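You operate a simulated robot arm through the tools that you are given. There is no shell and no other tool. Be economical: measure what you need, move in short steps, check, and stop when the job is done.

Carry out the task below with a simulated two-armed robot. There is one attempt and no reset: what you move stays moved.

Task
Wipe up the spill on the teal table with the grey cloth and put it back.

The check looks at the end state, three seconds after you hand in, the way a careful person would. Anything else that was tipped, shoved, dropped, spilled or broken makes it a failure. Flat cloth is picked up by pressing the open fingertips on it (5 to 10 N) and closing them slowly along it; thin cloth reads only 2 to 8 mm in the jaws.

Robot
Two 7-joint arms with two-finger grippers on one trunk, on a base that drives. Base frame: it is fixed to the floor where the robot stands at the start and does not move with it; the origin is under the middle of the robot, x ahead of it, y to its left, z up; the surface under the hand at the start is at about z = 800. Lengths are in mm, angles in degrees, forces in N, time in s.
The left shoulder is at the start at [40, 163, 1130], the right one opposite. With the tool pointing down near the work surface each hand reaches from about 280 to 740 mm from the robot's upright axis, wherever it stands, measured 20 degrees to its own side. Payload 2.45 kg a hand.
Tool frame (each hand has its own): the origin (TCP) lies between the finger pads and is the grasp point; the fingertips stand 26 mm ahead of it; z points along the fingers, y is the line along which they close. The gripper opens to 96 mm. The gripper's body begins 69 mm behind the TCP.
Orientation is that of the tool frame in the base frame, as a unit quaternion [w, x, y, z]. With the fingers straight down and closing along the base's y, the tool's x points along the base's -x, its y along +y and its z along -z.

Tools
- The arms move only by the tool move_arm. It takes "left_motion", "right_motion" or both (then of equal length, played together; a hand with none holds still); each is a list of rows, each an object (a shift or turn left out is 0, a gripper value left out holds the last) with "dp": the shift along the tool's x, y, z in m, a list of three; "turn": the turn, a rotation vector about the tool's x, y, z in degrees, a list of three; "jaw": the opening in per cent of the stroke, from 0 (shut) to 100 (fully open). In form: [{"dp": [x, y, z], "turn": [wx, wy, wz], "jaw": jaw}, ...]. A call has 1 to 20 rows; each row shifts and turns the commanded pose from where the row before left it, along the tool's axes as they then stand. Rows are played at 5 a second. More than 50 mm and 8.6 degrees between two rows, or a gripper value outside its range, and nothing of the call is played. A pose out of reach is approached as far as the arm can. The call stops where the force on the tool passes 40 N (or 10 N more than at its start, if that is more) or the arm is blocked; 0.2 s more then pass. The fingers move at their own pace and stop on an object; they squeeze with about 26 N. The grip force told is the motor's: it shows also when the fingers shut on nothing. Time passes only in rows, and 0.2 s behind the last, so rows that do not move let the fingers close. The reply holds the time, the measured pose of the TCP, the force on the tool along the base axes, the opening and the grip force, in the units named above and with some noise, with the torque about the TCP (base axes, N m) and any sound that the robot's microphone picked up, and new pictures: "pictures" is both (left out), scene, wrist or none (wrist: the cameras of the hands that moved).
- Cameras (640 x 400 px; columns grow to the right, rows downward): "scene" is now at [100.2, 11, 1591.2]; the picture's right is [0.10, -0.99, 0.00], its down [-0.87, -0.09, -0.49] and it looks along [0.49, 0.05, -0.87] (base axes); focal length 264 px, centre (320, 200). "left" rides on the left gripper at [82, -3, -98] in its tool frame; the picture's right is [0.04, 1.00, 0.00], its down [-0.73, 0.03, -0.68] and it looks along [-0.68, 0.03, 0.73] (tool axes); focal length 256 px, centre (320, 200). "right" rides on the right gripper at [82, 3, -98] in its tool frame; the picture's right is [-0.04, 1.00, 0.00], its down [-0.73, -0.03, -0.68] and it looks along [-0.68, -0.03, 0.73] (tool axes); focal length 256 px, centre (320, 200).
- lift_body(by): slides the trunk up (or, below 0, down) by that many mm; the arms and the scene camera ride with it, the base frame stays. It gives what a move gives, with no picture.
- drive_base(legs): drives the robot by 1 to 6 legs, each [ahead, left, turn to the left] in mm, mm and degrees, along the robot's own axes; the way and the turn of a leg run together, so that a leg with both is an arc; at most 1500 mm and 180 degrees a leg. The arms and the cameras ride along, it lands a little off, and it stops where it bumps. It gives what a move gives, and a new picture of the scene camera.
- head_to(pan, tilt): turns the head with the scene camera to pan (to the left, within 120 degrees either way) and tilt (down, from -29 to 69), counted from straight ahead of the robot. It gives what a move gives, and a new picture of the scene camera.
- probe_pixels(camera, pixels): there is no depth. For up to 12 entries [column, row, z] of the newest picture of that camera ("zoom" is the newest enlarged one), the place [x, y] in the base frame at which the ray of that pixel passes the height z, good to about 2 mm. The clock stands still meanwhile.
- enlarge(camera, box): a new picture of the part [left, top, right, bottom] of that camera's present view, enlarged. The clock stands still meanwhile.
- finish_job(): hands the job in; it is judged then, once.

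Go step by step. Measure first, check grasps and placings, and put right what went wrong. The budget is 80 turns and 260 pictures, counting those below and the enlarged ones. Unless the task says otherwise, let go and move clear before handing in.

The tools are called after "Call:" by a JSON object that holds its "op" and its "data". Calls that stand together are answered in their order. move_arm: Moves the arms, as the interface text tells. Its arguments: {"type":"object","properties":{"left_motion":{"type":"array","items":{"type":"object","properties":{"dp":{"type":"array","items":{"type":"number"}},"turn":{"type":"array","items":{"type":"number"}},"jaw":{"type":"number"}}}},"right_motion":{"type":"array","items":{"type":"object","properties":{"dp":{"type":"array","items":{"type":"number"}},"turn":{"type":"array","items":{"type":"number"}},"jaw":{"type":"number"}}}},"pictures":{"type":"string","enum":["both","scene","wrist","none"]}},"required":[]} The other tools are called the same way: lift_body (by) slides the trunk up or down; drive_base (legs) drives the base; head_to (pan, tilt) turns the head that bears the scene camera; probe_pixels (camera, pixels) gives the place at which the rays of pixels pass given heights; enlarge (camera, box) takes an enlarged picture of a part of a camera's view; finish_job () hands the job in.

At the start:

```text
time: 0.0
left_position: [485.0, 334.1, 1082.6]
left_orientation: [-0.001, 0.0, 1.0, -0.001]
left_force: [-0.2, 0.8, 0.2]
left_wrist_torque: [0.02, 0.0, 0.0]
left_width: 95.8
left_finger_force: 0.2
right_position: [297.1, -98.1, 991.6]
right_orientation: [-0.002, -0.001, 1.0, -0.001]
right_force: [0.0, 0.6, 0.5]
right_wrist_torque: [0.02, 0.02, -0.05]
right_width: 96.0
right_finger_force: 0.0
trunk travel left (down, up): [-300.0, 267.0]
robot x, y, heading: [0.3, 1.9, -0.2]
head pan, tilt: [5.9, 60.4]
```

scene: 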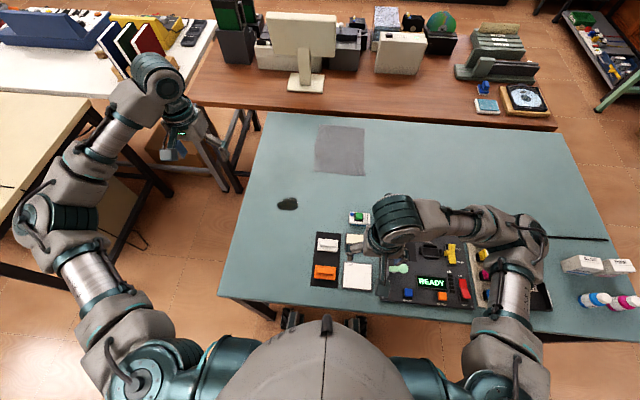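
right: 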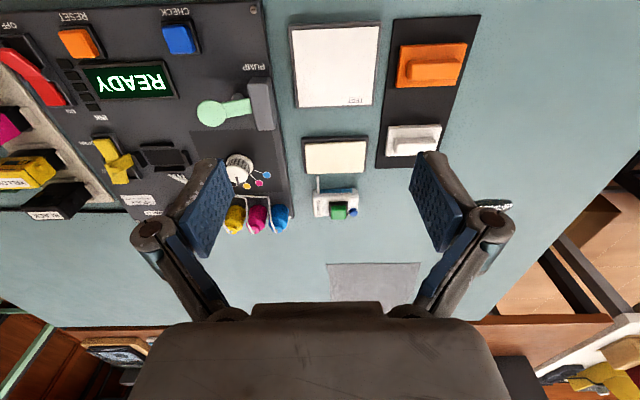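
left: 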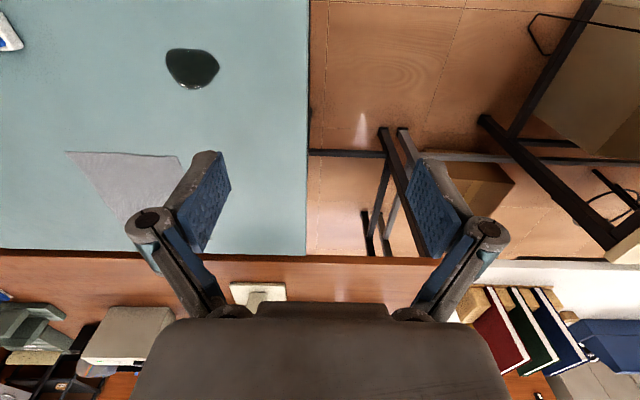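

The cloth lies flat at scene px (316-365, 126-175) and the dark spill is at (288,204). I'll measure both at table height.

Call:
{"op": "probe_pixels", "data": {"camera": "scene", "pixels": [[317, 125, 800], [364, 128, 800], [363, 175, 800], [315, 170, 800], [277, 204, 800], [299, 204, 800], [288, 197, 800], [288, 210, 800], [268, 112, 800], [219, 297, 800], [350, 212, 800], [368, 225, 800]]}}

Call:
{"op": "enlarge", "data": {"camera": "scene", "box": [240, 100, 400, 300]}}

Call:
{"op": "enlarge", "data": {"camera": "left", "box": [0, 0, 320, 260]}}

Call:
{"op": "probe_pixels", "data": {"camera": "left", "pixels": [[67, 152, 800], [180, 155, 800], [166, 65, 800], [220, 67, 800], [192, 48, 800], [192, 89, 800]]}}

```text
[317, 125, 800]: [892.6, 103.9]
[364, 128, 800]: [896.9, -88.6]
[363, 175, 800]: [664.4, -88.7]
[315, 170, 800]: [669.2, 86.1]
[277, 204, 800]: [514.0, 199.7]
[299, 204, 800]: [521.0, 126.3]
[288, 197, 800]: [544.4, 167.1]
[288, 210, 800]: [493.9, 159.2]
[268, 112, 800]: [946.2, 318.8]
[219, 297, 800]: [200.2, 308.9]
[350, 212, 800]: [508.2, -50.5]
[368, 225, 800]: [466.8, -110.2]
```

```text
2.00 times, centred on (320, 200) of scene
```

zoom: 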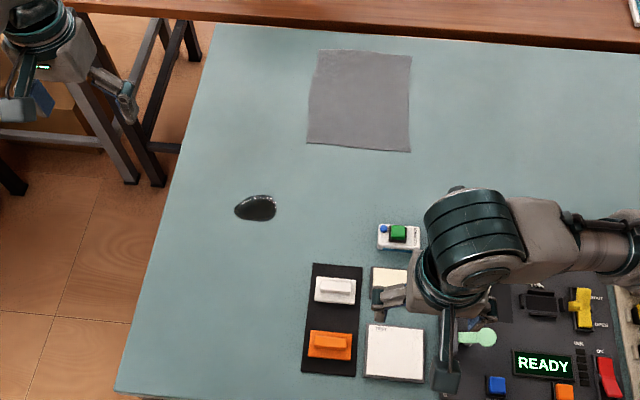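

```text
1.54 times, centred on (160, 130) of left
```

zoom: 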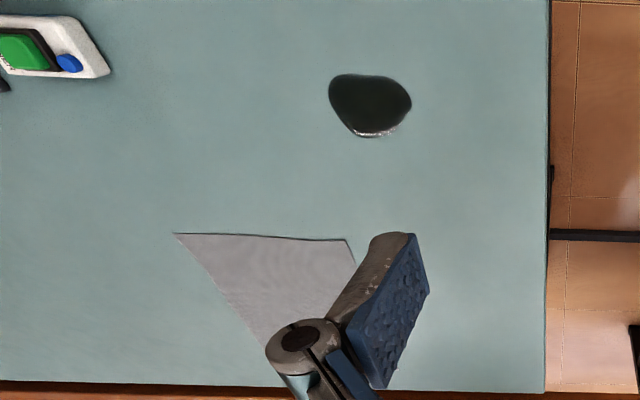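

```text
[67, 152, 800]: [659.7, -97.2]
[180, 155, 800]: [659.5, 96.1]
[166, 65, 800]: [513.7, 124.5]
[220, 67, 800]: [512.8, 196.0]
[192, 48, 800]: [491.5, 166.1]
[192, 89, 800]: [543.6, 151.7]
```

The cloth spans x 660–895, y −95..100; the spill is about (517,162), x 492–544, y 125–200. The cloth is at the limit of reach, so I check how far the robot can drive under the table edge, looking at the black parts near px (290,318).

Call:
{"op": "head_to", "data": {"pan": 5.9, "tilt": 69}}

Call:
{"op": "enlarge", "data": {"camera": "scene", "box": [180, 200, 440, 362]}}

Call:
{"op": "probe_pixels", "data": {"camera": "scene", "pixels": [[290, 290, 800], [290, 290, 300], [290, 290, 0]]}}

```text
time: 0.7
left_position: [480.8, 333.7, 1084.9]
left_orientation: [0.001, 0.001, 1.0, 0.0]
left_force: [-0.4, -0.5, 0.7]
left_wrist_torque: [0.03, -0.01, -0.01]
left_width: 96.3
left_finger_force: 0.2
right_position: [294.8, -97.8, 992.8]
right_orientation: [0.001, 0.0, 1.0, 0.0]
right_force: [-0.3, 0.9, -0.3]
right_wrist_torque: [0.0, 0.02, 0.02]
right_width: 96.0
right_finger_force: 0.0
trunk travel left (down, up): [-300.0, 267.0]
robot x, y, heading: [-3.5, -1.3, -0.2]
head pan, tilt: [5.9, 68.8]
```

scene: 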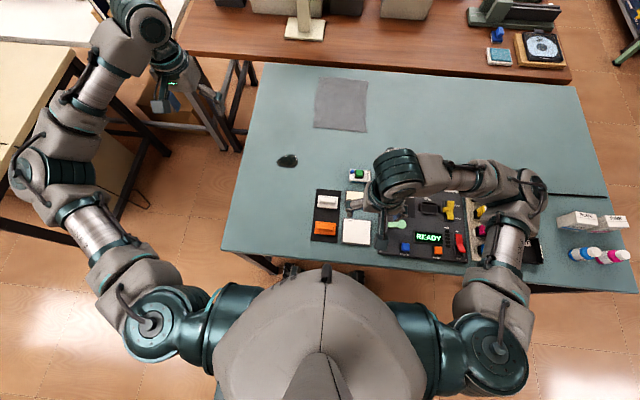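

```text
2.46 times, centred on (310, 281) of scene
```

zoom: 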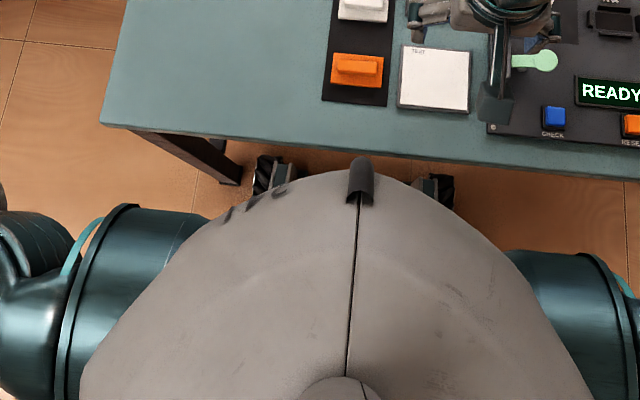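

```text
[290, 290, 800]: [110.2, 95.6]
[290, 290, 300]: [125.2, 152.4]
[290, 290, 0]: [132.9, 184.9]
```

The base is close to the table legs, so I'll stay put and use tool tilt for extra reach. I move the left hand above the near edge of the cloth at about (680,50,900), jaws half open.

Call:
{"op": "move_arm", "data": {"left_motion": [{"dp": [-0.0221, -0.0315, 0.0205], "jaw": 50}, {"dp": [-0.0221, -0.0315, 0.0205]}, {"dp": [-0.0221, -0.0315, 0.0205]}, {"dp": [-0.0221, -0.0315, 0.0205]}, {"dp": [-0.0221, -0.0315, 0.0205]}, {"dp": [-0.0221, -0.0315, 0.0205]}, {"dp": [-0.0221, -0.0315, 0.0205]}, {"dp": [-0.0221, -0.0315, 0.0205]}, {"dp": [-0.0221, -0.0315, 0.0205]}, {"dp": [0, 0, 0]}]}}

```text
time: 2.9
left_position: [678.5, 50.2, 900.4]
left_orientation: [0.0, 0.001, 1.0, 0.001]
left_force: [-0.4, -1.0, -0.4]
left_wrist_torque: [0.05, 0.01, -0.02]
left_width: 48.0
left_finger_force: 0.0
left hand out of reach, approached as far as the arm can: row 9
right_position: [294.4, -100.8, 992.9]
right_orientation: [0.001, 0.0, 1.0, 0.0]
right_force: [-0.3, -0.5, 0.0]
right_wrist_torque: [0.0, -0.02, -0.01]
right_width: 95.9
right_finger_force: 0.1
trunk travel left (down, up): [-300.0, 267.0]
robot x, y, heading: [3.6, 0.2, -0.1]
head pan, tilt: [5.9, 68.8]
```

scene: 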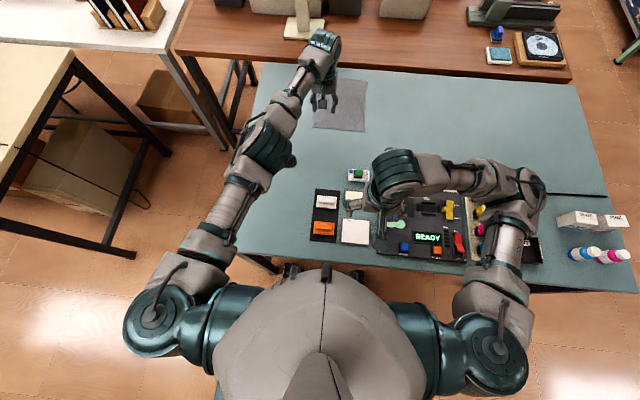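
left: 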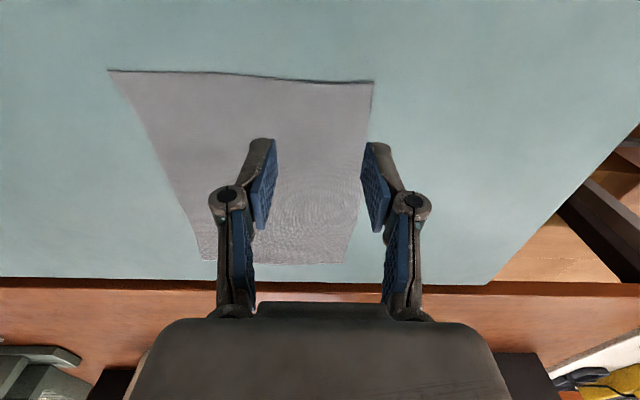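

The arm is at its limit with the tool vertical. I'll tilt the fingers 20° forward, shift to y≈25 and come down to 10 mm above the cloth.

Call:
{"op": "move_arm", "data": {"left_motion": [{"dp": [0.0, -0.006, 0], "turn": [0, -5, 0]}, {"dp": [0.0, -0.006, 0], "turn": [0, -5, 0]}, {"dp": [0.0, -0.006, 0], "turn": [0, -5, 0]}, {"dp": [0.0, -0.007, 0], "turn": [0, -5, 0]}, {"dp": [0.0068, 0, 0.0188]}, {"dp": [0.0068, 0, 0.0188]}, {"dp": [0.0068, 0, 0.0188]}, {"dp": [0, 0, 0]}], "pictures": "wrist"}}

```text
time: 4.7
left_position: [675.8, 28.2, 838.5]
left_orientation: [0.174, -0.001, 0.985, 0.0]
left_force: [-0.6, 0.0, 0.3]
left_wrist_torque: [-0.03, 0.03, 0.0]
left_width: 47.9
left_finger_force: 0.1
right_position: [293.9, -99.9, 993.2]
right_orientation: [0.001, 0.0, 1.0, 0.001]
right_force: [1.0, 0.6, -0.4]
right_wrist_torque: [0.0, -0.02, -0.03]
right_width: 95.9
right_finger_force: 0.1
trunk travel left (down, up): [-300.0, 267.0]
robot x, y, heading: [-3.6, -2.5, -0.0]
head pan, tilt: [5.9, 68.8]
```

left: 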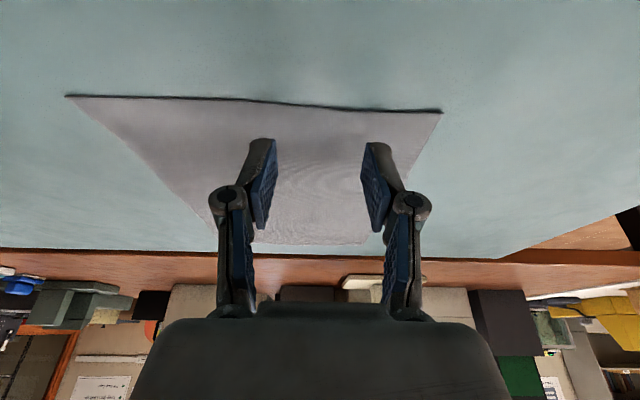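

The tips are over the cloth just inside the near edge (edge at row ~103, tips ~row 140). I go down in small steps to feel the contact.

Call:
{"op": "move_arm", "data": {"left_motion": [{"dp": [0.0014, 0, 0.0038]}, {"dp": [0.0014, 0, 0.0038]}, {"dp": [0, 0, 0]}], "pictures": "none"}}

```text
time: 5.5
left_position: [675.7, 27.1, 831.3]
left_orientation: [0.174, 0.0, 0.985, 0.0]
left_force: [-0.7, -0.3, 0.0]
left_wrist_torque: [0.01, 0.04, -0.01]
left_width: 48.1
left_finger_force: 0.1
right_position: [295.4, -98.1, 992.6]
right_orientation: [0.001, -0.001, 1.0, 0.001]
right_force: [-0.3, 0.1, -0.1]
right_wrist_torque: [0.0, -0.03, -0.03]
right_width: 95.8
right_finger_force: 0.0
trunk travel left (down, up): [-300.0, 267.0]
robot x, y, heading: [3.1, 1.3, 0.3]
head pan, tilt: [5.9, 68.8]
```

Call:
{"op": "move_arm", "data": {"left_motion": [{"dp": [0.0007, 0, 0.0019]}, {"dp": [0.0007, 0, 0.0019]}, {"dp": [0, 0, 0]}], "pictures": "none"}}

```text
time: 6.3
left_position: [675.2, 26.6, 827.1]
left_orientation: [0.175, 0.0, 0.985, 0.002]
left_force: [-0.3, -0.3, 2.7]
left_wrist_torque: [-0.07, 0.03, 0.01]
left_width: 48.3
left_finger_force: 0.4
right_position: [294.3, -98.7, 992.7]
right_orientation: [0.001, 0.0, 1.0, 0.001]
right_force: [-0.4, -0.5, 0.5]
right_wrist_torque: [-0.01, 0.02, -0.04]
right_width: 96.1
right_finger_force: 0.1
trunk travel left (down, up): [-300.0, 267.0]
robot x, y, heading: [0.1, 2.9, 0.0]
head pan, tilt: [5.9, 68.8]
```

Contact at 2.7 N. I press a little more, to reach 5–10 N.

Call:
{"op": "move_arm", "data": {"left_motion": [{"dp": [0.0005, 0, 0.0014]}, {"dp": [0, 0, 0]}], "pictures": "none"}}

```text
time: 6.9
left_position: [675.8, 26.8, 827.4]
left_orientation: [0.175, 0.0, 0.985, 0.0]
left_force: [1.4, -0.5, 8.9]
left_wrist_torque: [-0.05, 0.01, 0.03]
left_width: 48.7
left_finger_force: 0.6
right_position: [294.3, -99.8, 992.9]
right_orientation: [0.002, 0.0, 1.0, 0.001]
right_force: [-0.6, -0.8, -0.4]
right_wrist_torque: [0.0, 0.02, -0.03]
right_width: 96.1
right_finger_force: 0.1
trunk travel left (down, up): [-300.0, 267.0]
robot x, y, heading: [0.3, 0.0, 0.2]
head pan, tilt: [5.9, 68.8]
```

8.9 N – right. Now closing slowly along the cloth.

Call:
{"op": "move_arm", "data": {"left_motion": [{"jaw": 45}, {"jaw": 40}, {"jaw": 35}, {"jaw": 30}, {"jaw": 25}, {"jaw": 20}, {"jaw": 15}, {"jaw": 10}, {"jaw": 5}, {"jaw": 0}, {"jaw": 0}, {"jaw": 0}]}}

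```text
time: 9.5
left_position: [675.0, 27.5, 829.1]
left_orientation: [0.177, 0.0, 0.984, 0.0]
left_force: [-2.9, 1.4, 28.2]
left_wrist_torque: [0.09, 0.14, 0.01]
left_width: 1.3
left_finger_force: 25.8
right_position: [294.5, -98.9, 992.8]
right_orientation: [0.002, 0.0, 1.0, 0.0]
right_force: [0.1, 0.0, -1.5]
right_wrist_torque: [0.0, 0.02, -0.03]
right_width: 95.9
right_finger_force: 0.0
trunk travel left (down, up): [-300.0, 267.0]
robot x, y, heading: [-0.0, -1.5, -0.0]
head pan, tilt: [5.9, 68.8]
```

scene: 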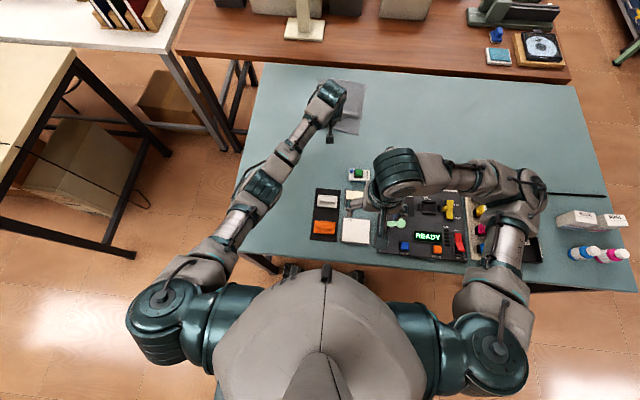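
left: 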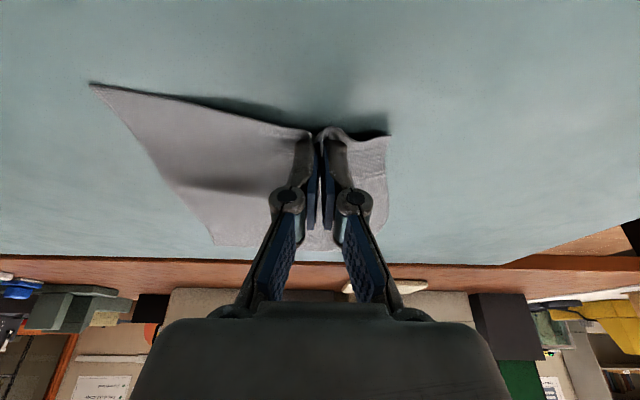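

The cloth has gathered around (320,135), but the width is only 1.3 mm. I look closer and lift slightly to test it.

Call:
{"op": "move_arm", "data": {"left_motion": [{"dp": [-0.0068, 0, -0.0188]}, {"dp": [-0.0068, 0, -0.0188]}, {"dp": [0, 0, 0]}], "pictures": "wrist"}}

Call:
{"op": "enlarge", "data": {"camera": "left", "box": [160, 60, 480, 260]}}

```text
time: 10.3
left_position: [676.2, 26.5, 865.8]
left_orientation: [0.174, 0.0, 0.985, 0.001]
left_force: [-0.5, 0.5, -0.5]
left_wrist_torque: [0.05, -0.05, 0.01]
left_width: 0.8
left_finger_force: 22.3
right_position: [295.7, -98.8, 992.5]
right_orientation: [0.001, 0.001, 1.0, 0.001]
right_force: [-0.1, 1.3, -0.3]
right_wrist_torque: [0.01, 0.0, 0.0]
right_width: 96.1
right_finger_force: 0.1
trunk travel left (down, up): [-300.0, 267.0]
robot x, y, heading: [2.6, 3.5, 0.1]
head pan, tilt: [5.9, 68.8]
```

left: 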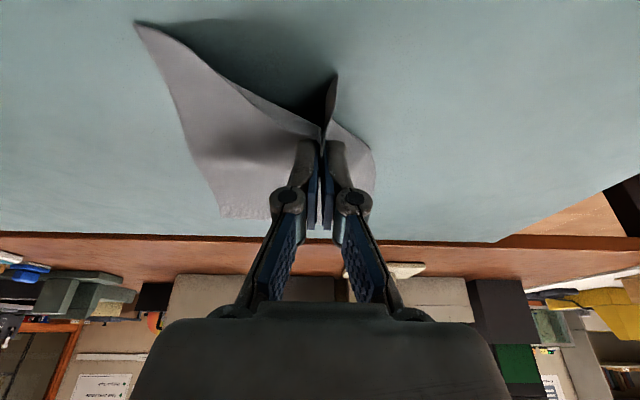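

```text
2.00 times, centred on (320, 160) of left
```

zoom: 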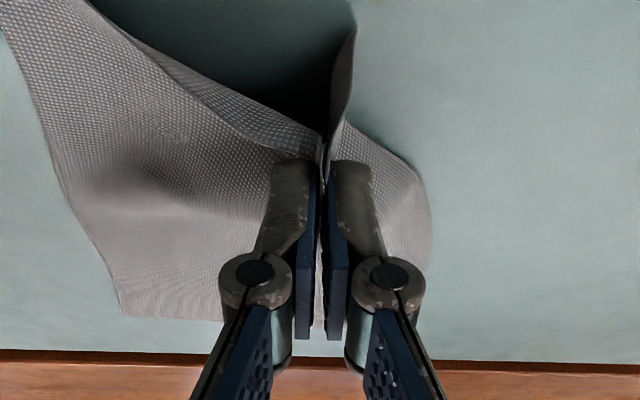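

The cloth is held by a fold near its edge. I pull it low over the table: first sideways to y≈185, then back along x over the spill to x≈440.

Call:
{"op": "move_arm", "data": {"left_motion": [{"dp": [0.01265, 0.0316, 0.002]}, {"dp": [0.01265, 0.0316, 0.002]}, {"dp": [0.01265, 0.0316, 0.002]}, {"dp": [0.01265, 0.0316, 0.002]}, {"dp": [0.01265, 0.0316, 0.002]}, {"dp": [0.0094, 0, -0.0034]}, {"dp": [0.0094, 0, -0.0034]}, {"dp": [0.0094, 0, -0.0034]}, {"dp": [0.0094, 0, -0.0034]}, {"dp": [0, 0, 0]}]}}

```text
time: 12.5
left_position: [578.3, 186.2, 835.5]
left_orientation: [0.175, -0.002, 0.985, 0.0]
left_force: [0.4, -0.3, -0.8]
left_wrist_torque: [0.03, 0.01, 0.0]
left_width: 4.5
left_finger_force: 31.6
right_position: [295.2, -98.0, 992.0]
right_orientation: [0.001, -0.001, 1.0, 0.001]
right_force: [-0.2, -0.3, 0.4]
right_wrist_torque: [0.03, 0.04, -0.02]
right_width: 95.9
right_finger_force: 0.1
trunk travel left (down, up): [-300.0, 267.0]
robot x, y, heading: [-2.2, 1.5, 0.1]
head pan, tilt: [5.9, 68.8]
```

scene: 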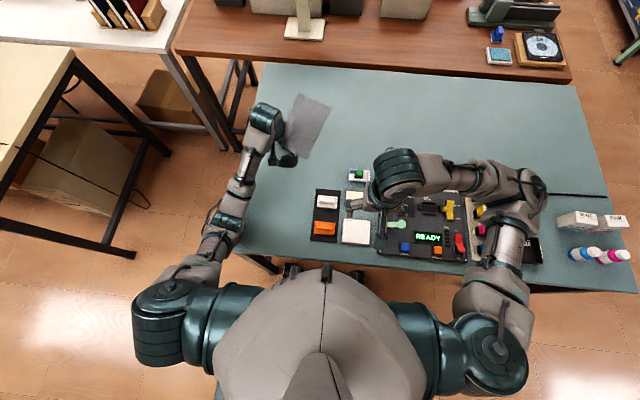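
left: 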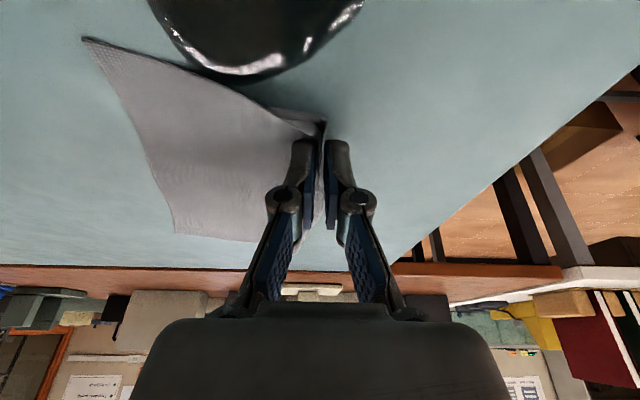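

The cloth trails at the right of the hand; the pool is at px (150–365, 0–75). I shift further left while pulling back over it, 3 mm lower.

Call:
{"op": "move_arm", "data": {"left_motion": [{"dp": [0.01, 0.014, 0.0]}, {"dp": [0.0104, 0.014, -0.0034]}, {"dp": [0.0141, 0, -0.0051]}, {"dp": [0.0141, 0, -0.0051]}, {"dp": [0.0141, 0, -0.0051]}, {"dp": [0.0141, 0, -0.0051]}, {"dp": [0.0141, 0, -0.0051]}, {"dp": [0.0141, 0, -0.0051]}, {"dp": [0.0141, 0, -0.0051]}, {"dp": [0.0141, 0, -0.0051]}, {"dp": [0, 0, 0]}]}}

```text
time: 14.8
left_position: [540.6, 161.1, 830.7]
left_orientation: [0.185, 0.066, 0.98, -0.03]
left_force: [0.2, 0.7, 1.7]
left_wrist_torque: [-0.07, -0.05, -0.01]
left_width: 2.0
left_finger_force: 28.2
right_position: [359.8, -140.0, 990.8]
right_orientation: [0.013, 0.105, 0.994, -0.033]
right_force: [-0.1, -1.6, 0.6]
right_wrist_torque: [0.07, 0.02, -0.02]
right_width: 96.0
right_finger_force: 0.0
trunk travel left (down, up): [-300.0, 267.0]
robot x, y, heading: [75.9, -15.6, -7.9]
head pan, tilt: [5.9, 68.8]
stopped in row 11 (right hand): the arm was blocked; the commanded pose is now the measured one
```

scene: 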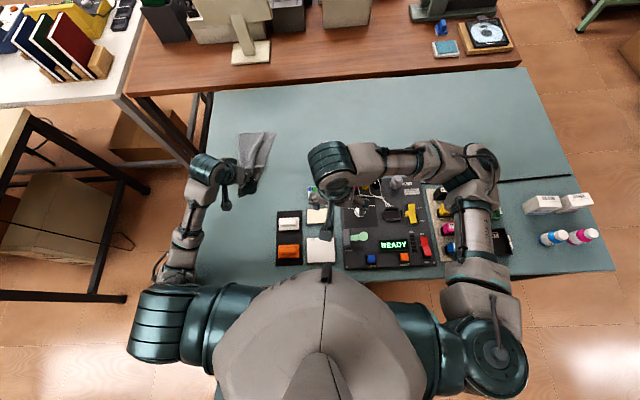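
left: 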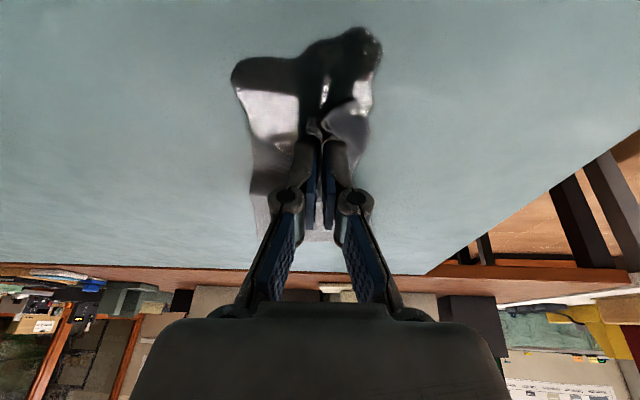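

The base itself moved: it now reads x 76, heading −7.9°, though I ordered no drive, so something nudged it. Before going on I check that it is steady and nothing was hit.

Call:
{"op": "enlarge", "data": {"camera": "scene", "box": [180, 110, 540, 335]}}

Call:
{"op": "move_arm", "data": {"left_motion": [{"dp": [0, 0, 0]}], "pictures": "none"}}

Call:
{"op": "enlarge", "data": {"camera": "left", "box": [160, 0, 480, 260]}}

Call:
{"op": "enlarge", "data": {"camera": "right", "box": [0, 0, 640, 400]}}

```text
1.78 times, centred on (360, 222) of scene
```

zoom: 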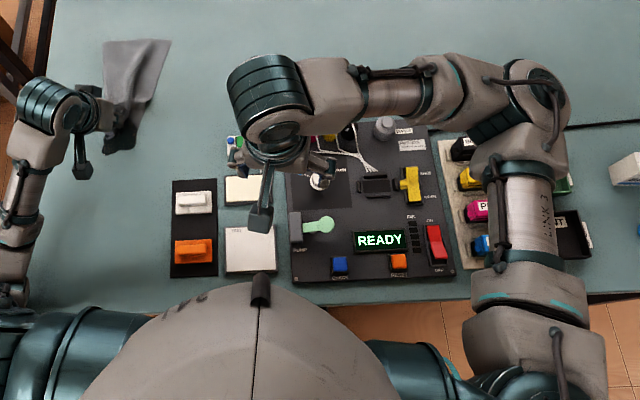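

```text
time: 15.2
left_position: [555.4, 219.3, 827.3]
left_orientation: [0.216, 0.062, 0.971, -0.08]
left_force: [3.5, -37.3, 122.1]
left_wrist_torque: [-1.93, 0.08, -0.09]
left_width: 9.7
left_finger_force: 25.9
right_position: [360.2, -54.1, 992.4]
right_orientation: [0.014, 0.096, 0.993, -0.07]
right_force: [-2.2, -0.5, 2.4]
right_wrist_torque: [0.1, -0.22, 0.06]
right_width: 95.7
right_finger_force: 0.1
trunk travel left (down, up): [-300.0, 267.0]
robot x, y, heading: [76.5, -15.3, -7.8]
head pan, tilt: [5.9, 68.8]
stopped in row 1 (left hand): the arm was blocked; the commanded pose is now the measured one
```

```text
1.54 times, centred on (320, 130) of left
```

zoom: 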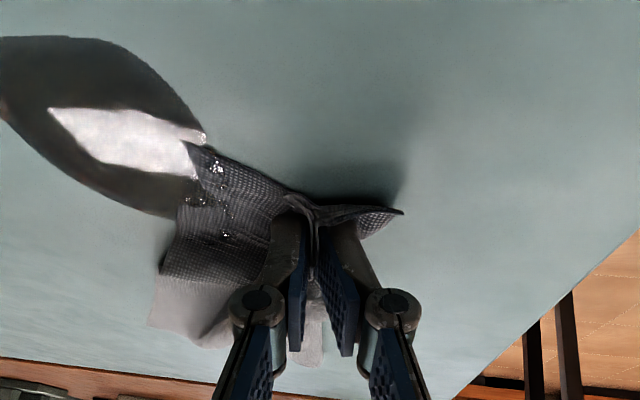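

```text
1.00 times, centred on (320, 200) of right (not enlarged: the box is as wide or as high as the picture)
```

zoom: 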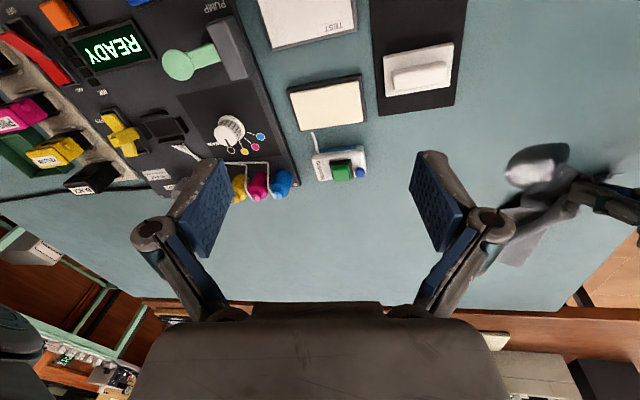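

The left hand is now pressing hard (122 N) after the base jolt. I relieve it at once by lifting a little.

Call:
{"op": "move_arm", "data": {"left_motion": [{"dp": [-0.002, 0, -0.005]}, {"dp": [-0.002, 0, -0.005]}, {"dp": [0, 0, 0]}]}}

```text
time: 15.5
left_position: [564.8, 252.3, 827.8]
left_orientation: [0.222, 0.056, 0.969, -0.087]
left_force: [-10.6, 17.7, 87.6]
left_wrist_torque: [0.16, 0.25, 0.01]
left_width: 11.9
left_finger_force: 25.5
right_position: [371.2, -22.4, 992.0]
right_orientation: [0.009, 0.093, 0.992, -0.081]
right_force: [-1.3, -1.3, 0.0]
right_wrist_torque: [0.18, -0.12, 0.0]
right_width: 95.9
right_finger_force: 0.0
trunk travel left (down, up): [-300.0, 267.0]
robot x, y, heading: [75.8, -6.2, -7.8]
head pan, tilt: [5.9, 68.8]
stopped in row 1 (left hand): the force on the tool passed its limit at 145 N (the readings are from after the stop); the commanded pose is now the measured one
```

scene: 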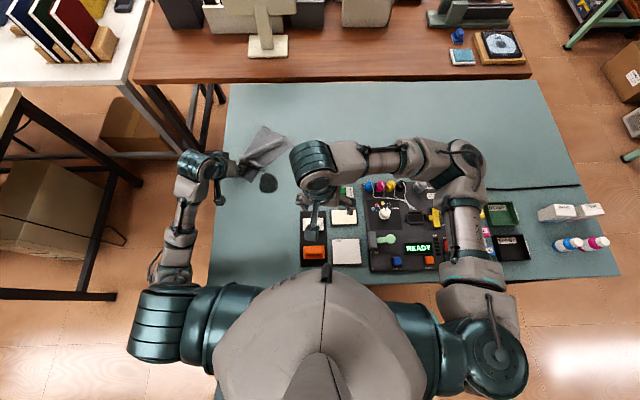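
left: 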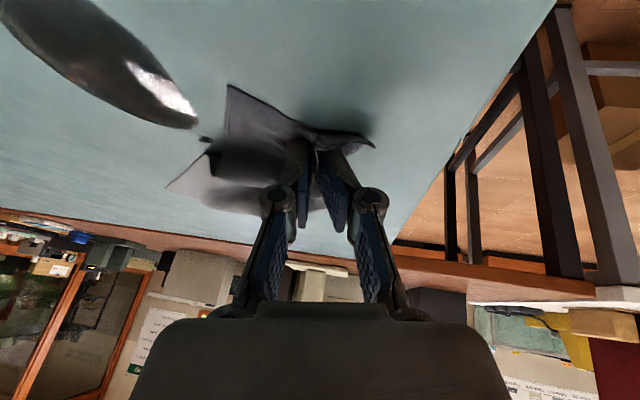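

The hand still presses 88 N, and the left forearm seems to be low over the table's left edge, px (175,250). Raising the trunk lifts everything straight up, so I do that.

Call:
{"op": "lift_body", "data": {"by": 60}}

Call:
{"op": "head_to", "data": {"pan": 20, "tilt": 60}}

```text
time: 16.5
left_position: [564.9, 234.7, 879.8]
left_orientation: [0.205, 0.06, 0.973, -0.084]
left_force: [1.3, 0.2, -0.2]
left_wrist_torque: [0.01, 0.03, -0.01]
left_width: 2.0
left_finger_force: 24.2
right_position: [376.4, -40.8, 1049.4]
right_orientation: [0.006, 0.094, 0.993, -0.076]
right_force: [0.1, -0.7, 0.4]
right_wrist_torque: [0.0, 0.0, 0.03]
right_width: 95.9
right_finger_force: 0.0
trunk travel left (down, up): [-360.0, 207.0]
robot x, y, heading: [82.3, -8.4, -8.2]
head pan, tilt: [5.9, 68.8]
```

```text
time: 17.2
left_position: [565.0, 241.7, 877.4]
left_orientation: [0.207, 0.059, 0.973, -0.087]
left_force: [-0.2, 1.0, 1.6]
left_wrist_torque: [-0.01, 0.03, -0.02]
left_width: 2.8
left_finger_force: 23.1
right_position: [376.2, -34.0, 1048.9]
right_orientation: [0.007, 0.093, 0.993, -0.077]
right_force: [0.0, 0.7, 0.2]
right_wrist_torque: [0.04, -0.03, 0.02]
right_width: 96.1
right_finger_force: 0.1
trunk travel left (down, up): [-360.0, 207.0]
robot x, y, heading: [78.8, -4.3, -8.2]
head pan, tilt: [20.0, 60.0]
```

scene: 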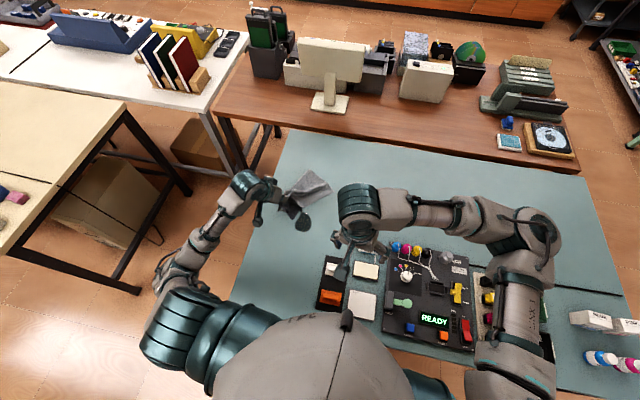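

Freed: forces are near zero and the cloth is still held. I check whether the table, spill and other items are where they were.

Call:
{"op": "enlarge", "data": {"camera": "scene", "box": [200, 120, 440, 270]}}

Call:
{"op": "probe_pixels", "data": {"camera": "scene", "pixels": [[283, 127, 800], [303, 222, 800], [318, 308, 800], [324, 256, 800], [370, 262, 800], [590, 178, 800]]}}

Call:
{"op": "enlarge", "data": {"camera": "right", "box": [0, 0, 640, 400]}}

Call:
{"op": "enlarge", "data": {"camera": "left", "box": [0, 0, 640, 400]}}

```text
2.67 times, centred on (320, 195) of scene
```

zoom: 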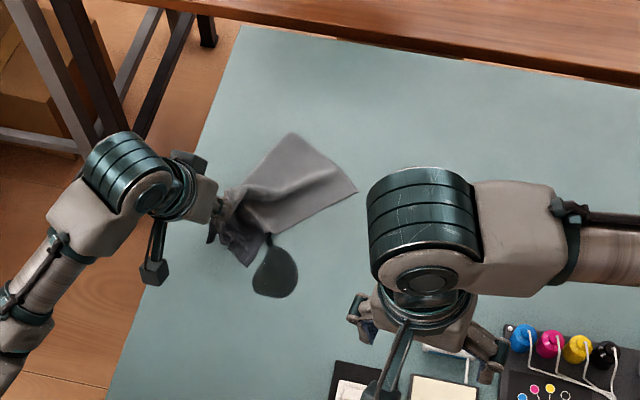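

```text
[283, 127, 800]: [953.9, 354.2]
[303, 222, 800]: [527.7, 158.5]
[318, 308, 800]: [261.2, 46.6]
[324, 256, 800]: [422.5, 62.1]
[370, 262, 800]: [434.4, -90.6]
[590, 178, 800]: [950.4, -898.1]
```

```text
1.00 times, centred on (320, 200) of right (not enlarged: the box is as wide or as high as the picture)
```

zoom: 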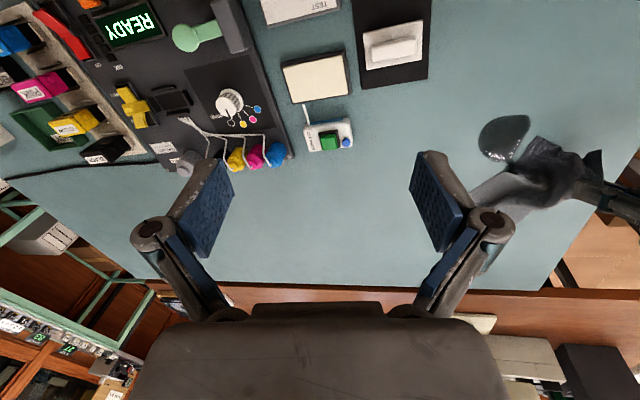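

```text
1.00 times, centred on (320, 200) of left (not enlarged: the box is as wide or as high as the picture)
```

zoom: 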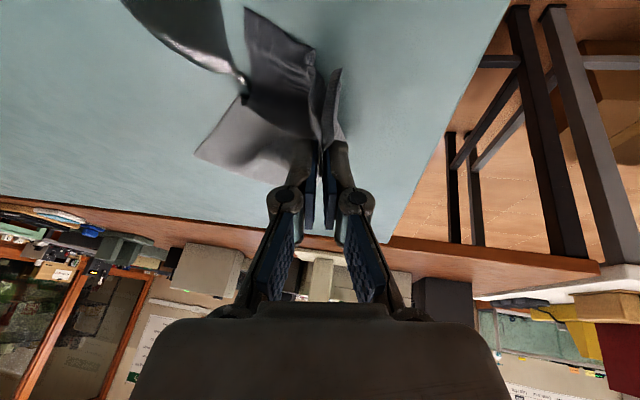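

Both hands' orientations show a roll of about −9° about base x, as if the body is leaning left. I look level ahead to check the tilt of the robot itself.

Call:
{"op": "head_to", "data": {"pan": 0, "tilt": 15}}

Call:
{"op": "head_to", "data": {"pan": 90, "tilt": 60}}

```text
time: 18.3
left_position: [564.2, 230.4, 881.3]
left_orientation: [0.207, 0.061, 0.973, -0.083]
left_force: [-1.2, 0.9, 0.6]
left_wrist_torque: [-0.05, 0.03, -0.06]
left_width: 1.9
left_finger_force: 28.6
right_position: [375.6, -44.0, 1049.6]
right_orientation: [0.007, 0.095, 0.993, -0.073]
right_force: [0.0, -0.6, 0.3]
right_wrist_torque: [0.05, 0.04, -0.02]
right_width: 96.0
right_finger_force: 0.0
trunk travel left (down, up): [-360.0, 207.0]
robot x, y, heading: [76.5, -5.9, -8.3]
head pan, tilt: [0.0, 15.0]
```

scene: 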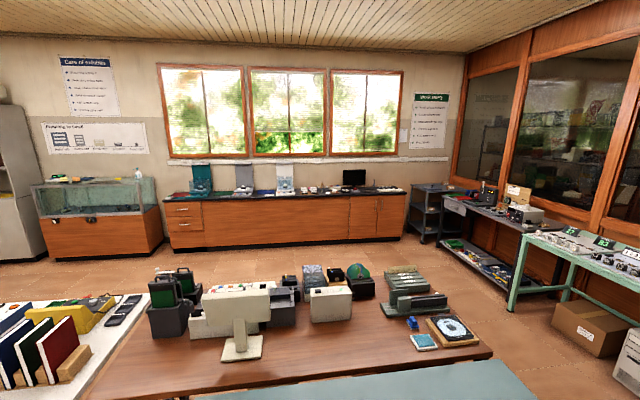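

```text
time: 20.0
left_position: [563.4, 233.6, 879.5]
left_orientation: [0.207, 0.06, 0.973, -0.084]
left_force: [-0.4, -0.6, 1.1]
left_wrist_torque: [0.0, 0.0, -0.03]
left_width: 2.1
left_finger_force: 29.5
right_position: [375.4, -39.9, 1050.0]
right_orientation: [0.007, 0.094, 0.993, -0.075]
right_force: [0.5, -0.7, 1.2]
right_wrist_torque: [0.02, -0.01, 0.01]
right_width: 95.7
right_finger_force: 0.1
trunk travel left (down, up): [-360.0, 207.0]
robot x, y, heading: [75.9, -3.1, -8.2]
head pan, tilt: [90.0, 60.0]
```

scene: 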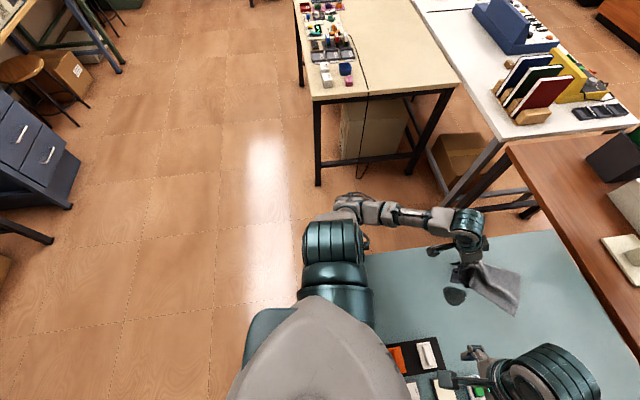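

The room's verticals look straight, so the body is upright; only the base shifted (x≈77, heading −8°). I set the left tool vertical again, look back at the work, and go on in small checked steps.

Call:
{"op": "move_arm", "data": {"left_motion": [{"turn": [-2.4, 6, -1.7]}, {"turn": [-2.4, 6, -1.7]}, {"turn": [-2.4, 6, -1.7]}, {"turn": [-2.4, 6, -1.7]}, {"dp": [0, 0, 0]}], "pictures": "wrist"}}

Call:
{"op": "head_to", "data": {"pan": 25, "tilt": 60}}

```text
time: 21.2
left_position: [562.8, 234.0, 880.2]
left_orientation: [-0.001, 0.002, 1.0, 0.0]
left_force: [-0.5, -1.1, 2.6]
left_wrist_torque: [0.01, -0.04, 0.0]
left_width: 0.6
left_finger_force: 21.4
right_position: [374.5, -41.0, 1049.4]
right_orientation: [0.007, 0.094, 0.993, -0.074]
right_force: [0.5, 0.9, 0.2]
right_wrist_torque: [0.01, 0.03, 0.03]
right_width: 95.8
right_finger_force: 0.1
trunk travel left (down, up): [-360.0, 207.0]
robot x, y, heading: [79.0, -7.9, -7.9]
head pan, tilt: [90.0, 60.0]
```

left: 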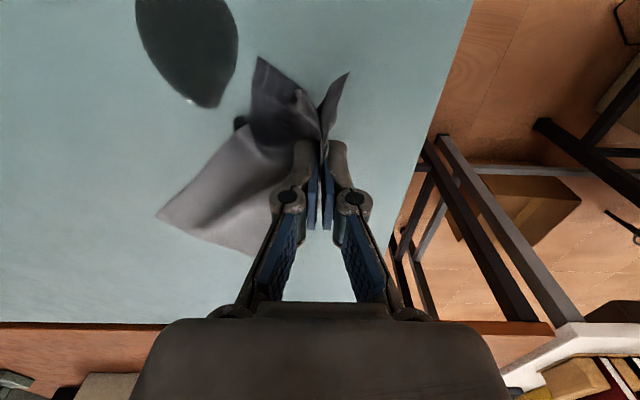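

```text
time: 22.6
left_position: [563.9, 233.7, 880.4]
left_orientation: [-0.001, 0.002, 1.0, -0.001]
left_force: [-0.1, -1.8, -0.6]
left_wrist_torque: [-0.06, 0.04, 0.0]
left_width: 3.9
left_finger_force: 33.1
right_position: [376.1, -41.9, 1050.1]
right_orientation: [0.007, 0.094, 0.993, -0.074]
right_force: [0.5, 0.1, 0.0]
right_wrist_torque: [-0.02, 0.02, 0.02]
right_width: 96.1
right_finger_force: 0.1
trunk travel left (down, up): [-360.0, 207.0]
robot x, y, heading: [77.9, -7.0, -8.1]
head pan, tilt: [25.0, 60.0]
```

scene: 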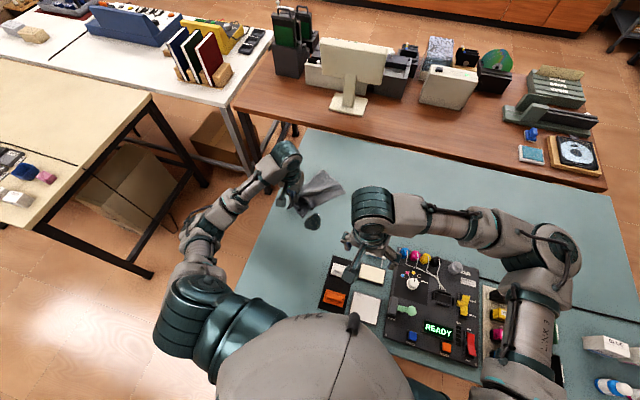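

The pool is at left-camera px (137–238, 0–108) and one small drop at (240,122). I measure them.

Call:
{"op": "probe_pixels", "data": {"camera": "left", "pixels": [[137, 20, 800], [238, 40, 800], [205, 107, 800], [190, 0, 800], [240, 122, 800], [160, 215, 800]]}}

Call:
{"op": "enlarge", "data": {"camera": "scene", "box": [230, 120, 400, 260]}}

Call:
{"op": "probe_pixels", "data": {"camera": "scene", "pixels": [[313, 222, 800], [305, 222, 800], [321, 222, 800], [308, 128, 800]]}}

```text
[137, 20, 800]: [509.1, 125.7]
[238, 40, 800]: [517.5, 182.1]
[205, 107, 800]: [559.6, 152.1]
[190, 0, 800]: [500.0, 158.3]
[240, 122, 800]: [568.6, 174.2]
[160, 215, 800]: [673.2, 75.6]
```

```text
2.86 times, centred on (315, 190) of scene
```

zoom: 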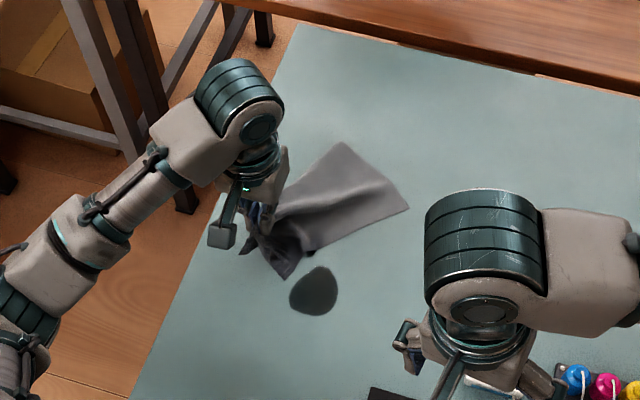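

```text
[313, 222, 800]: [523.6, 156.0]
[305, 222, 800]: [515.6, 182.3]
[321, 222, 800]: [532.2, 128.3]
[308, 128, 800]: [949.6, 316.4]
```

The table corner still probes to (950,316), so the table hasn't moved; the spill now spans x 493–560, y 126–182. I bring the cloth bunch over its middle, stopping just above.

Call:
{"op": "move_arm", "data": {"left_motion": [{"dp": [0.0095, -0.0185, 0.0105]}, {"dp": [0.0095, -0.0185, 0.0105]}, {"dp": [0.0095, -0.0185, 0.0105]}, {"dp": [0.0095, -0.0185, 0.0105]}, {"dp": [0, 0, 0]}]}}

```text
time: 23.8
left_position: [525.6, 158.5, 838.9]
left_orientation: [0.0, 0.001, 1.0, -0.001]
left_force: [-0.6, 0.0, 2.3]
left_wrist_torque: [-0.03, 0.04, -0.02]
left_width: 1.9
left_finger_force: 28.7
right_position: [373.6, -40.3, 1049.4]
right_orientation: [0.007, 0.093, 0.993, -0.075]
right_force: [-0.1, 1.1, -0.5]
right_wrist_torque: [0.03, -0.03, 0.01]
right_width: 96.0
right_finger_force: 0.1
trunk travel left (down, up): [-360.0, 207.0]
robot x, y, heading: [80.2, -6.9, -8.2]
head pan, tilt: [25.0, 60.0]
```

scene: 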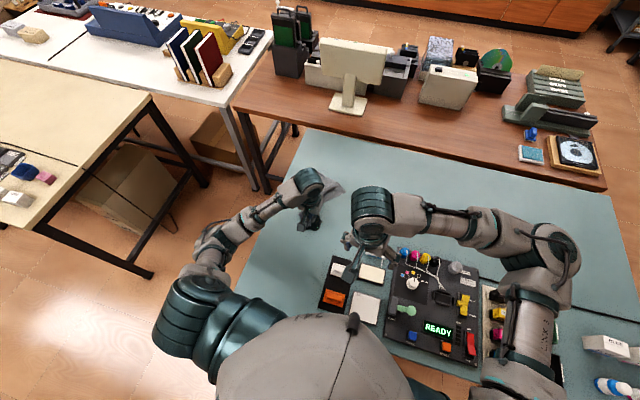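
left: 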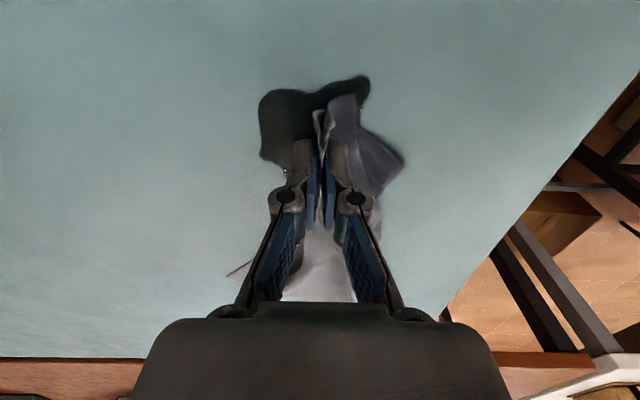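

The bunch sits on the far part of the pool. I press lightly, checking the force and the base.

Call:
{"op": "move_arm", "data": {"left_motion": [{"dp": [0, 0, 0.004]}, {"dp": [0, 0, 0.003]}, {"dp": [0, 0, 0]}], "pictures": "none"}}

```text
time: 24.6
left_position: [525.6, 159.4, 831.3]
left_orientation: [-0.001, 0.002, 1.0, 0.0]
left_force: [-0.4, -2.0, 0.9]
left_wrist_torque: [-0.03, 0.02, 0.0]
left_width: 0.9
left_finger_force: 22.3
right_position: [374.0, -40.3, 1050.5]
right_orientation: [0.007, 0.093, 0.993, -0.075]
right_force: [0.1, 0.5, 0.4]
right_wrist_torque: [0.01, 0.01, -0.01]
right_width: 95.8
right_finger_force: 0.0
trunk travel left (down, up): [-360.0, 207.0]
robot x, y, heading: [77.7, -8.1, -8.1]
head pan, tilt: [25.0, 60.0]
```

Call:
{"op": "move_arm", "data": {"left_motion": [{"dp": [0, 0, 0.003]}, {"dp": [0, 0, 0.0015]}, {"dp": [0, 0, 0]}], "pictures": "none"}}

```text
time: 25.4
left_position: [526.9, 159.3, 827.8]
left_orientation: [0.001, 0.002, 1.0, -0.002]
left_force: [1.0, 0.7, 11.8]
left_wrist_torque: [0.08, 0.03, 0.02]
left_width: 1.9
left_finger_force: 26.1
right_position: [373.3, -40.9, 1049.5]
right_orientation: [0.007, 0.094, 0.993, -0.074]
right_force: [0.1, -0.1, 0.5]
right_wrist_torque: [0.0, 0.01, 0.01]
right_width: 96.1
right_finger_force: 0.0
trunk travel left (down, up): [-360.0, 207.0]
robot x, y, heading: [78.5, -5.0, -7.7]
head pan, tilt: [25.0, 60.0]
```

11.8 N contact. I scrub gently in small strokes: 30 mm toward the robot, sideways, and back.

Call:
{"op": "move_arm", "data": {"left_motion": [{"dp": [0.01, 0, 0]}, {"dp": [0.01, 0, 0]}, {"dp": [0.01, 0, 0]}, {"dp": [0, -0.01, 0]}, {"dp": [0, -0.01, 0]}, {"dp": [-0.01, 0, 0]}, {"dp": [-0.01, 0, 0]}, {"dp": [-0.01, 0, 0]}, {"dp": [0, 0, 0]}]}}

```text
time: 27.4
left_position: [526.0, 139.5, 826.3]
left_orientation: [0.0, 0.002, 1.0, 0.0]
left_force: [-0.2, 1.0, 2.9]
left_wrist_torque: [0.09, -0.01, -0.02]
left_width: 0.9
left_finger_force: 22.6
right_position: [375.7, -40.0, 1049.8]
right_orientation: [0.007, 0.094, 0.993, -0.075]
right_force: [0.0, 0.4, 0.0]
right_wrist_torque: [-0.02, 0.03, 0.0]
right_width: 95.8
right_finger_force: 0.0
trunk travel left (down, up): [-360.0, 207.0]
robot x, y, heading: [80.5, -7.3, -7.5]
head pan, tilt: [25.0, 60.0]
```

scene: 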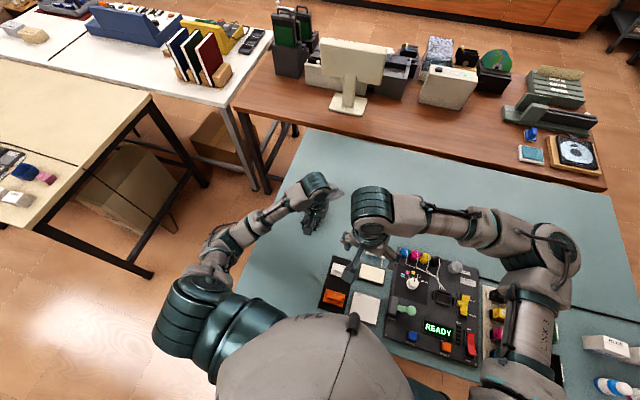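
left: 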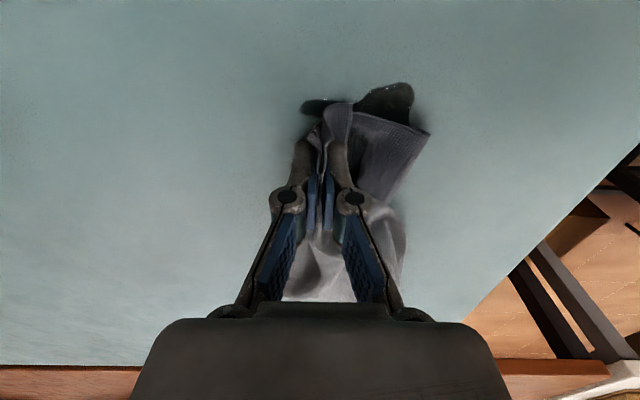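

The pool is shrinking; remains at px (320,105) and (390,100). The base is steady. I pull nearer to me and scrub across those spots.

Call:
{"op": "move_arm", "data": {"left_motion": [{"dp": [0.01, 0, 0]}, {"dp": [0.01, 0, 0]}, {"dp": [0.01, 0.005, 0]}, {"dp": [0.01, 0.005, 0]}, {"dp": [0, 0.012, 0]}, {"dp": [0, 0.012, 0]}, {"dp": [0, 0.012, 0]}, {"dp": [-0.01, 0, 0]}, {"dp": [-0.01, 0, 0]}, {"dp": [0, -0.012, 0]}, {"dp": [0, -0.012, 0]}, {"dp": [0, -0.012, 0]}, {"dp": [0, 0, 0]}]}}

```text
time: 30.1
left_position: [504.3, 149.0, 827.4]
left_orientation: [0.0, 0.001, 1.0, -0.001]
left_force: [-0.7, -1.1, 8.4]
left_wrist_torque: [0.06, -0.04, 0.04]
left_width: 0.7
left_finger_force: 22.5
right_position: [374.5, -42.3, 1050.0]
right_orientation: [0.007, 0.094, 0.993, -0.074]
right_force: [0.0, 0.7, 0.4]
right_wrist_torque: [0.02, 0.01, -0.01]
right_width: 95.7
right_finger_force: 0.1
trunk travel left (down, up): [-360.0, 207.0]
robot x, y, heading: [80.7, -6.1, -7.9]
head pan, tilt: [25.0, 60.0]
```

scene: 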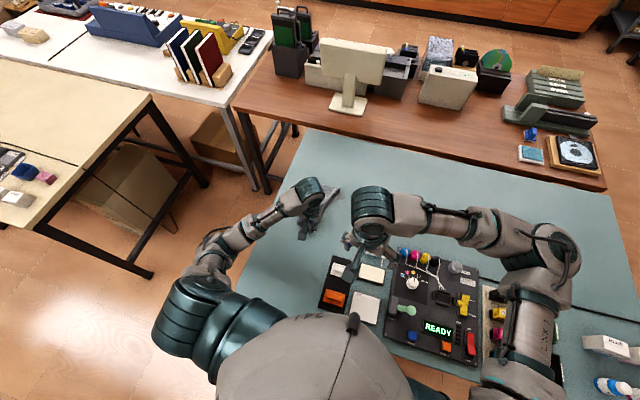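
left: 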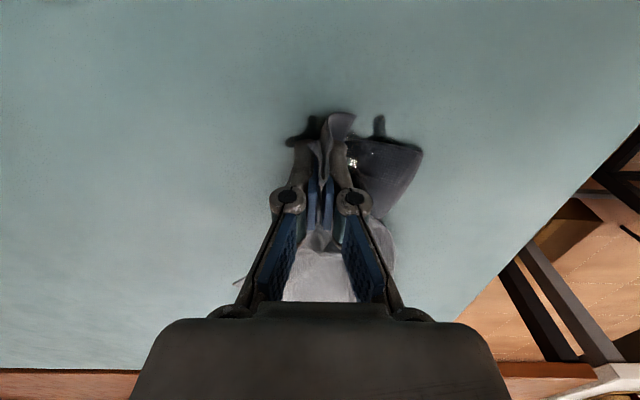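

Little is left: dark at px (305,130) and (380,125). One more scrub forward, both sides and back.

Call:
{"op": "move_arm", "data": {"left_motion": [{"dp": [0.01, 0, 0]}, {"dp": [0.01, -0.01, 0]}, {"dp": [0.005, -0.012, 0]}, {"dp": [0, -0.012, 0]}, {"dp": [-0.01, 0, 0]}, {"dp": [-0.01, 0.012, 0]}, {"dp": [0, 0.012, 0]}, {"dp": [0.01, 0.012, 0]}, {"dp": [0.01, 0.012, 0]}, {"dp": [0, 0.012, 0]}, {"dp": [-0.012, 0, 0]}, {"dp": [-0.012, -0.012, 0]}, {"dp": [-0.012, -0.012, 0]}, {"dp": [-0.012, 0, 0]}, {"dp": [0, 0, 0]}]}}

```text
time: 33.4
left_position: [528.3, 151.0, 826.9]
left_orientation: [0.0, 0.002, 1.0, -0.002]
left_force: [0.0, 1.1, 1.3]
left_wrist_torque: [0.05, 0.01, -0.03]
left_width: 1.7
left_finger_force: 23.5
right_position: [374.8, -42.3, 1050.1]
right_orientation: [0.007, 0.094, 0.993, -0.074]
right_force: [0.0, 0.6, 0.0]
right_wrist_torque: [0.0, -0.01, 0.03]
right_width: 95.8
right_finger_force: 0.1
trunk travel left (down, up): [-360.0, 207.0]
robot x, y, heading: [80.0, -9.7, -8.0]
head pan, tilt: [25.0, 60.0]
```

scene: 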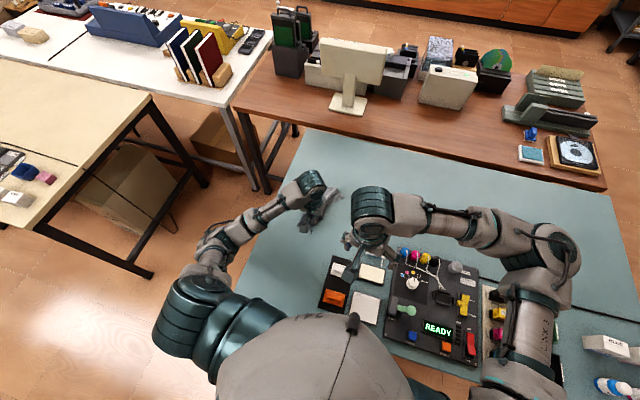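
left: 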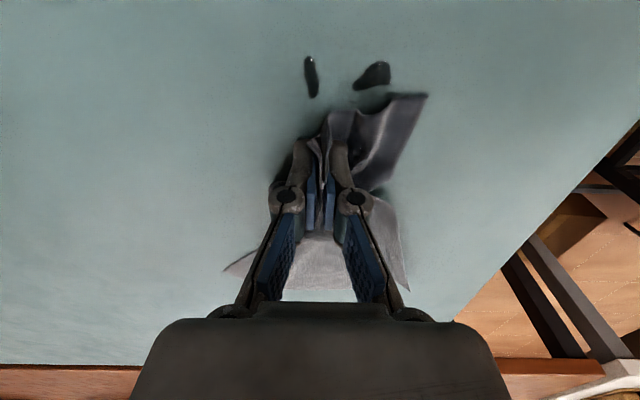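

Two patches stay, at px (311,75) and (373,76). I measure them to aim the tips there.

Call:
{"op": "probe_pixels", "data": {"camera": "left", "pixels": [[311, 58, 800], [312, 95, 800], [355, 85, 800], [388, 66, 800], [320, 140, 800]]}}

```text
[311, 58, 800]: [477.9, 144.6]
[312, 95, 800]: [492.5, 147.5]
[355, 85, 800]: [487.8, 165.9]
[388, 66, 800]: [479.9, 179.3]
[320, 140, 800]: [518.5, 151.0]
```

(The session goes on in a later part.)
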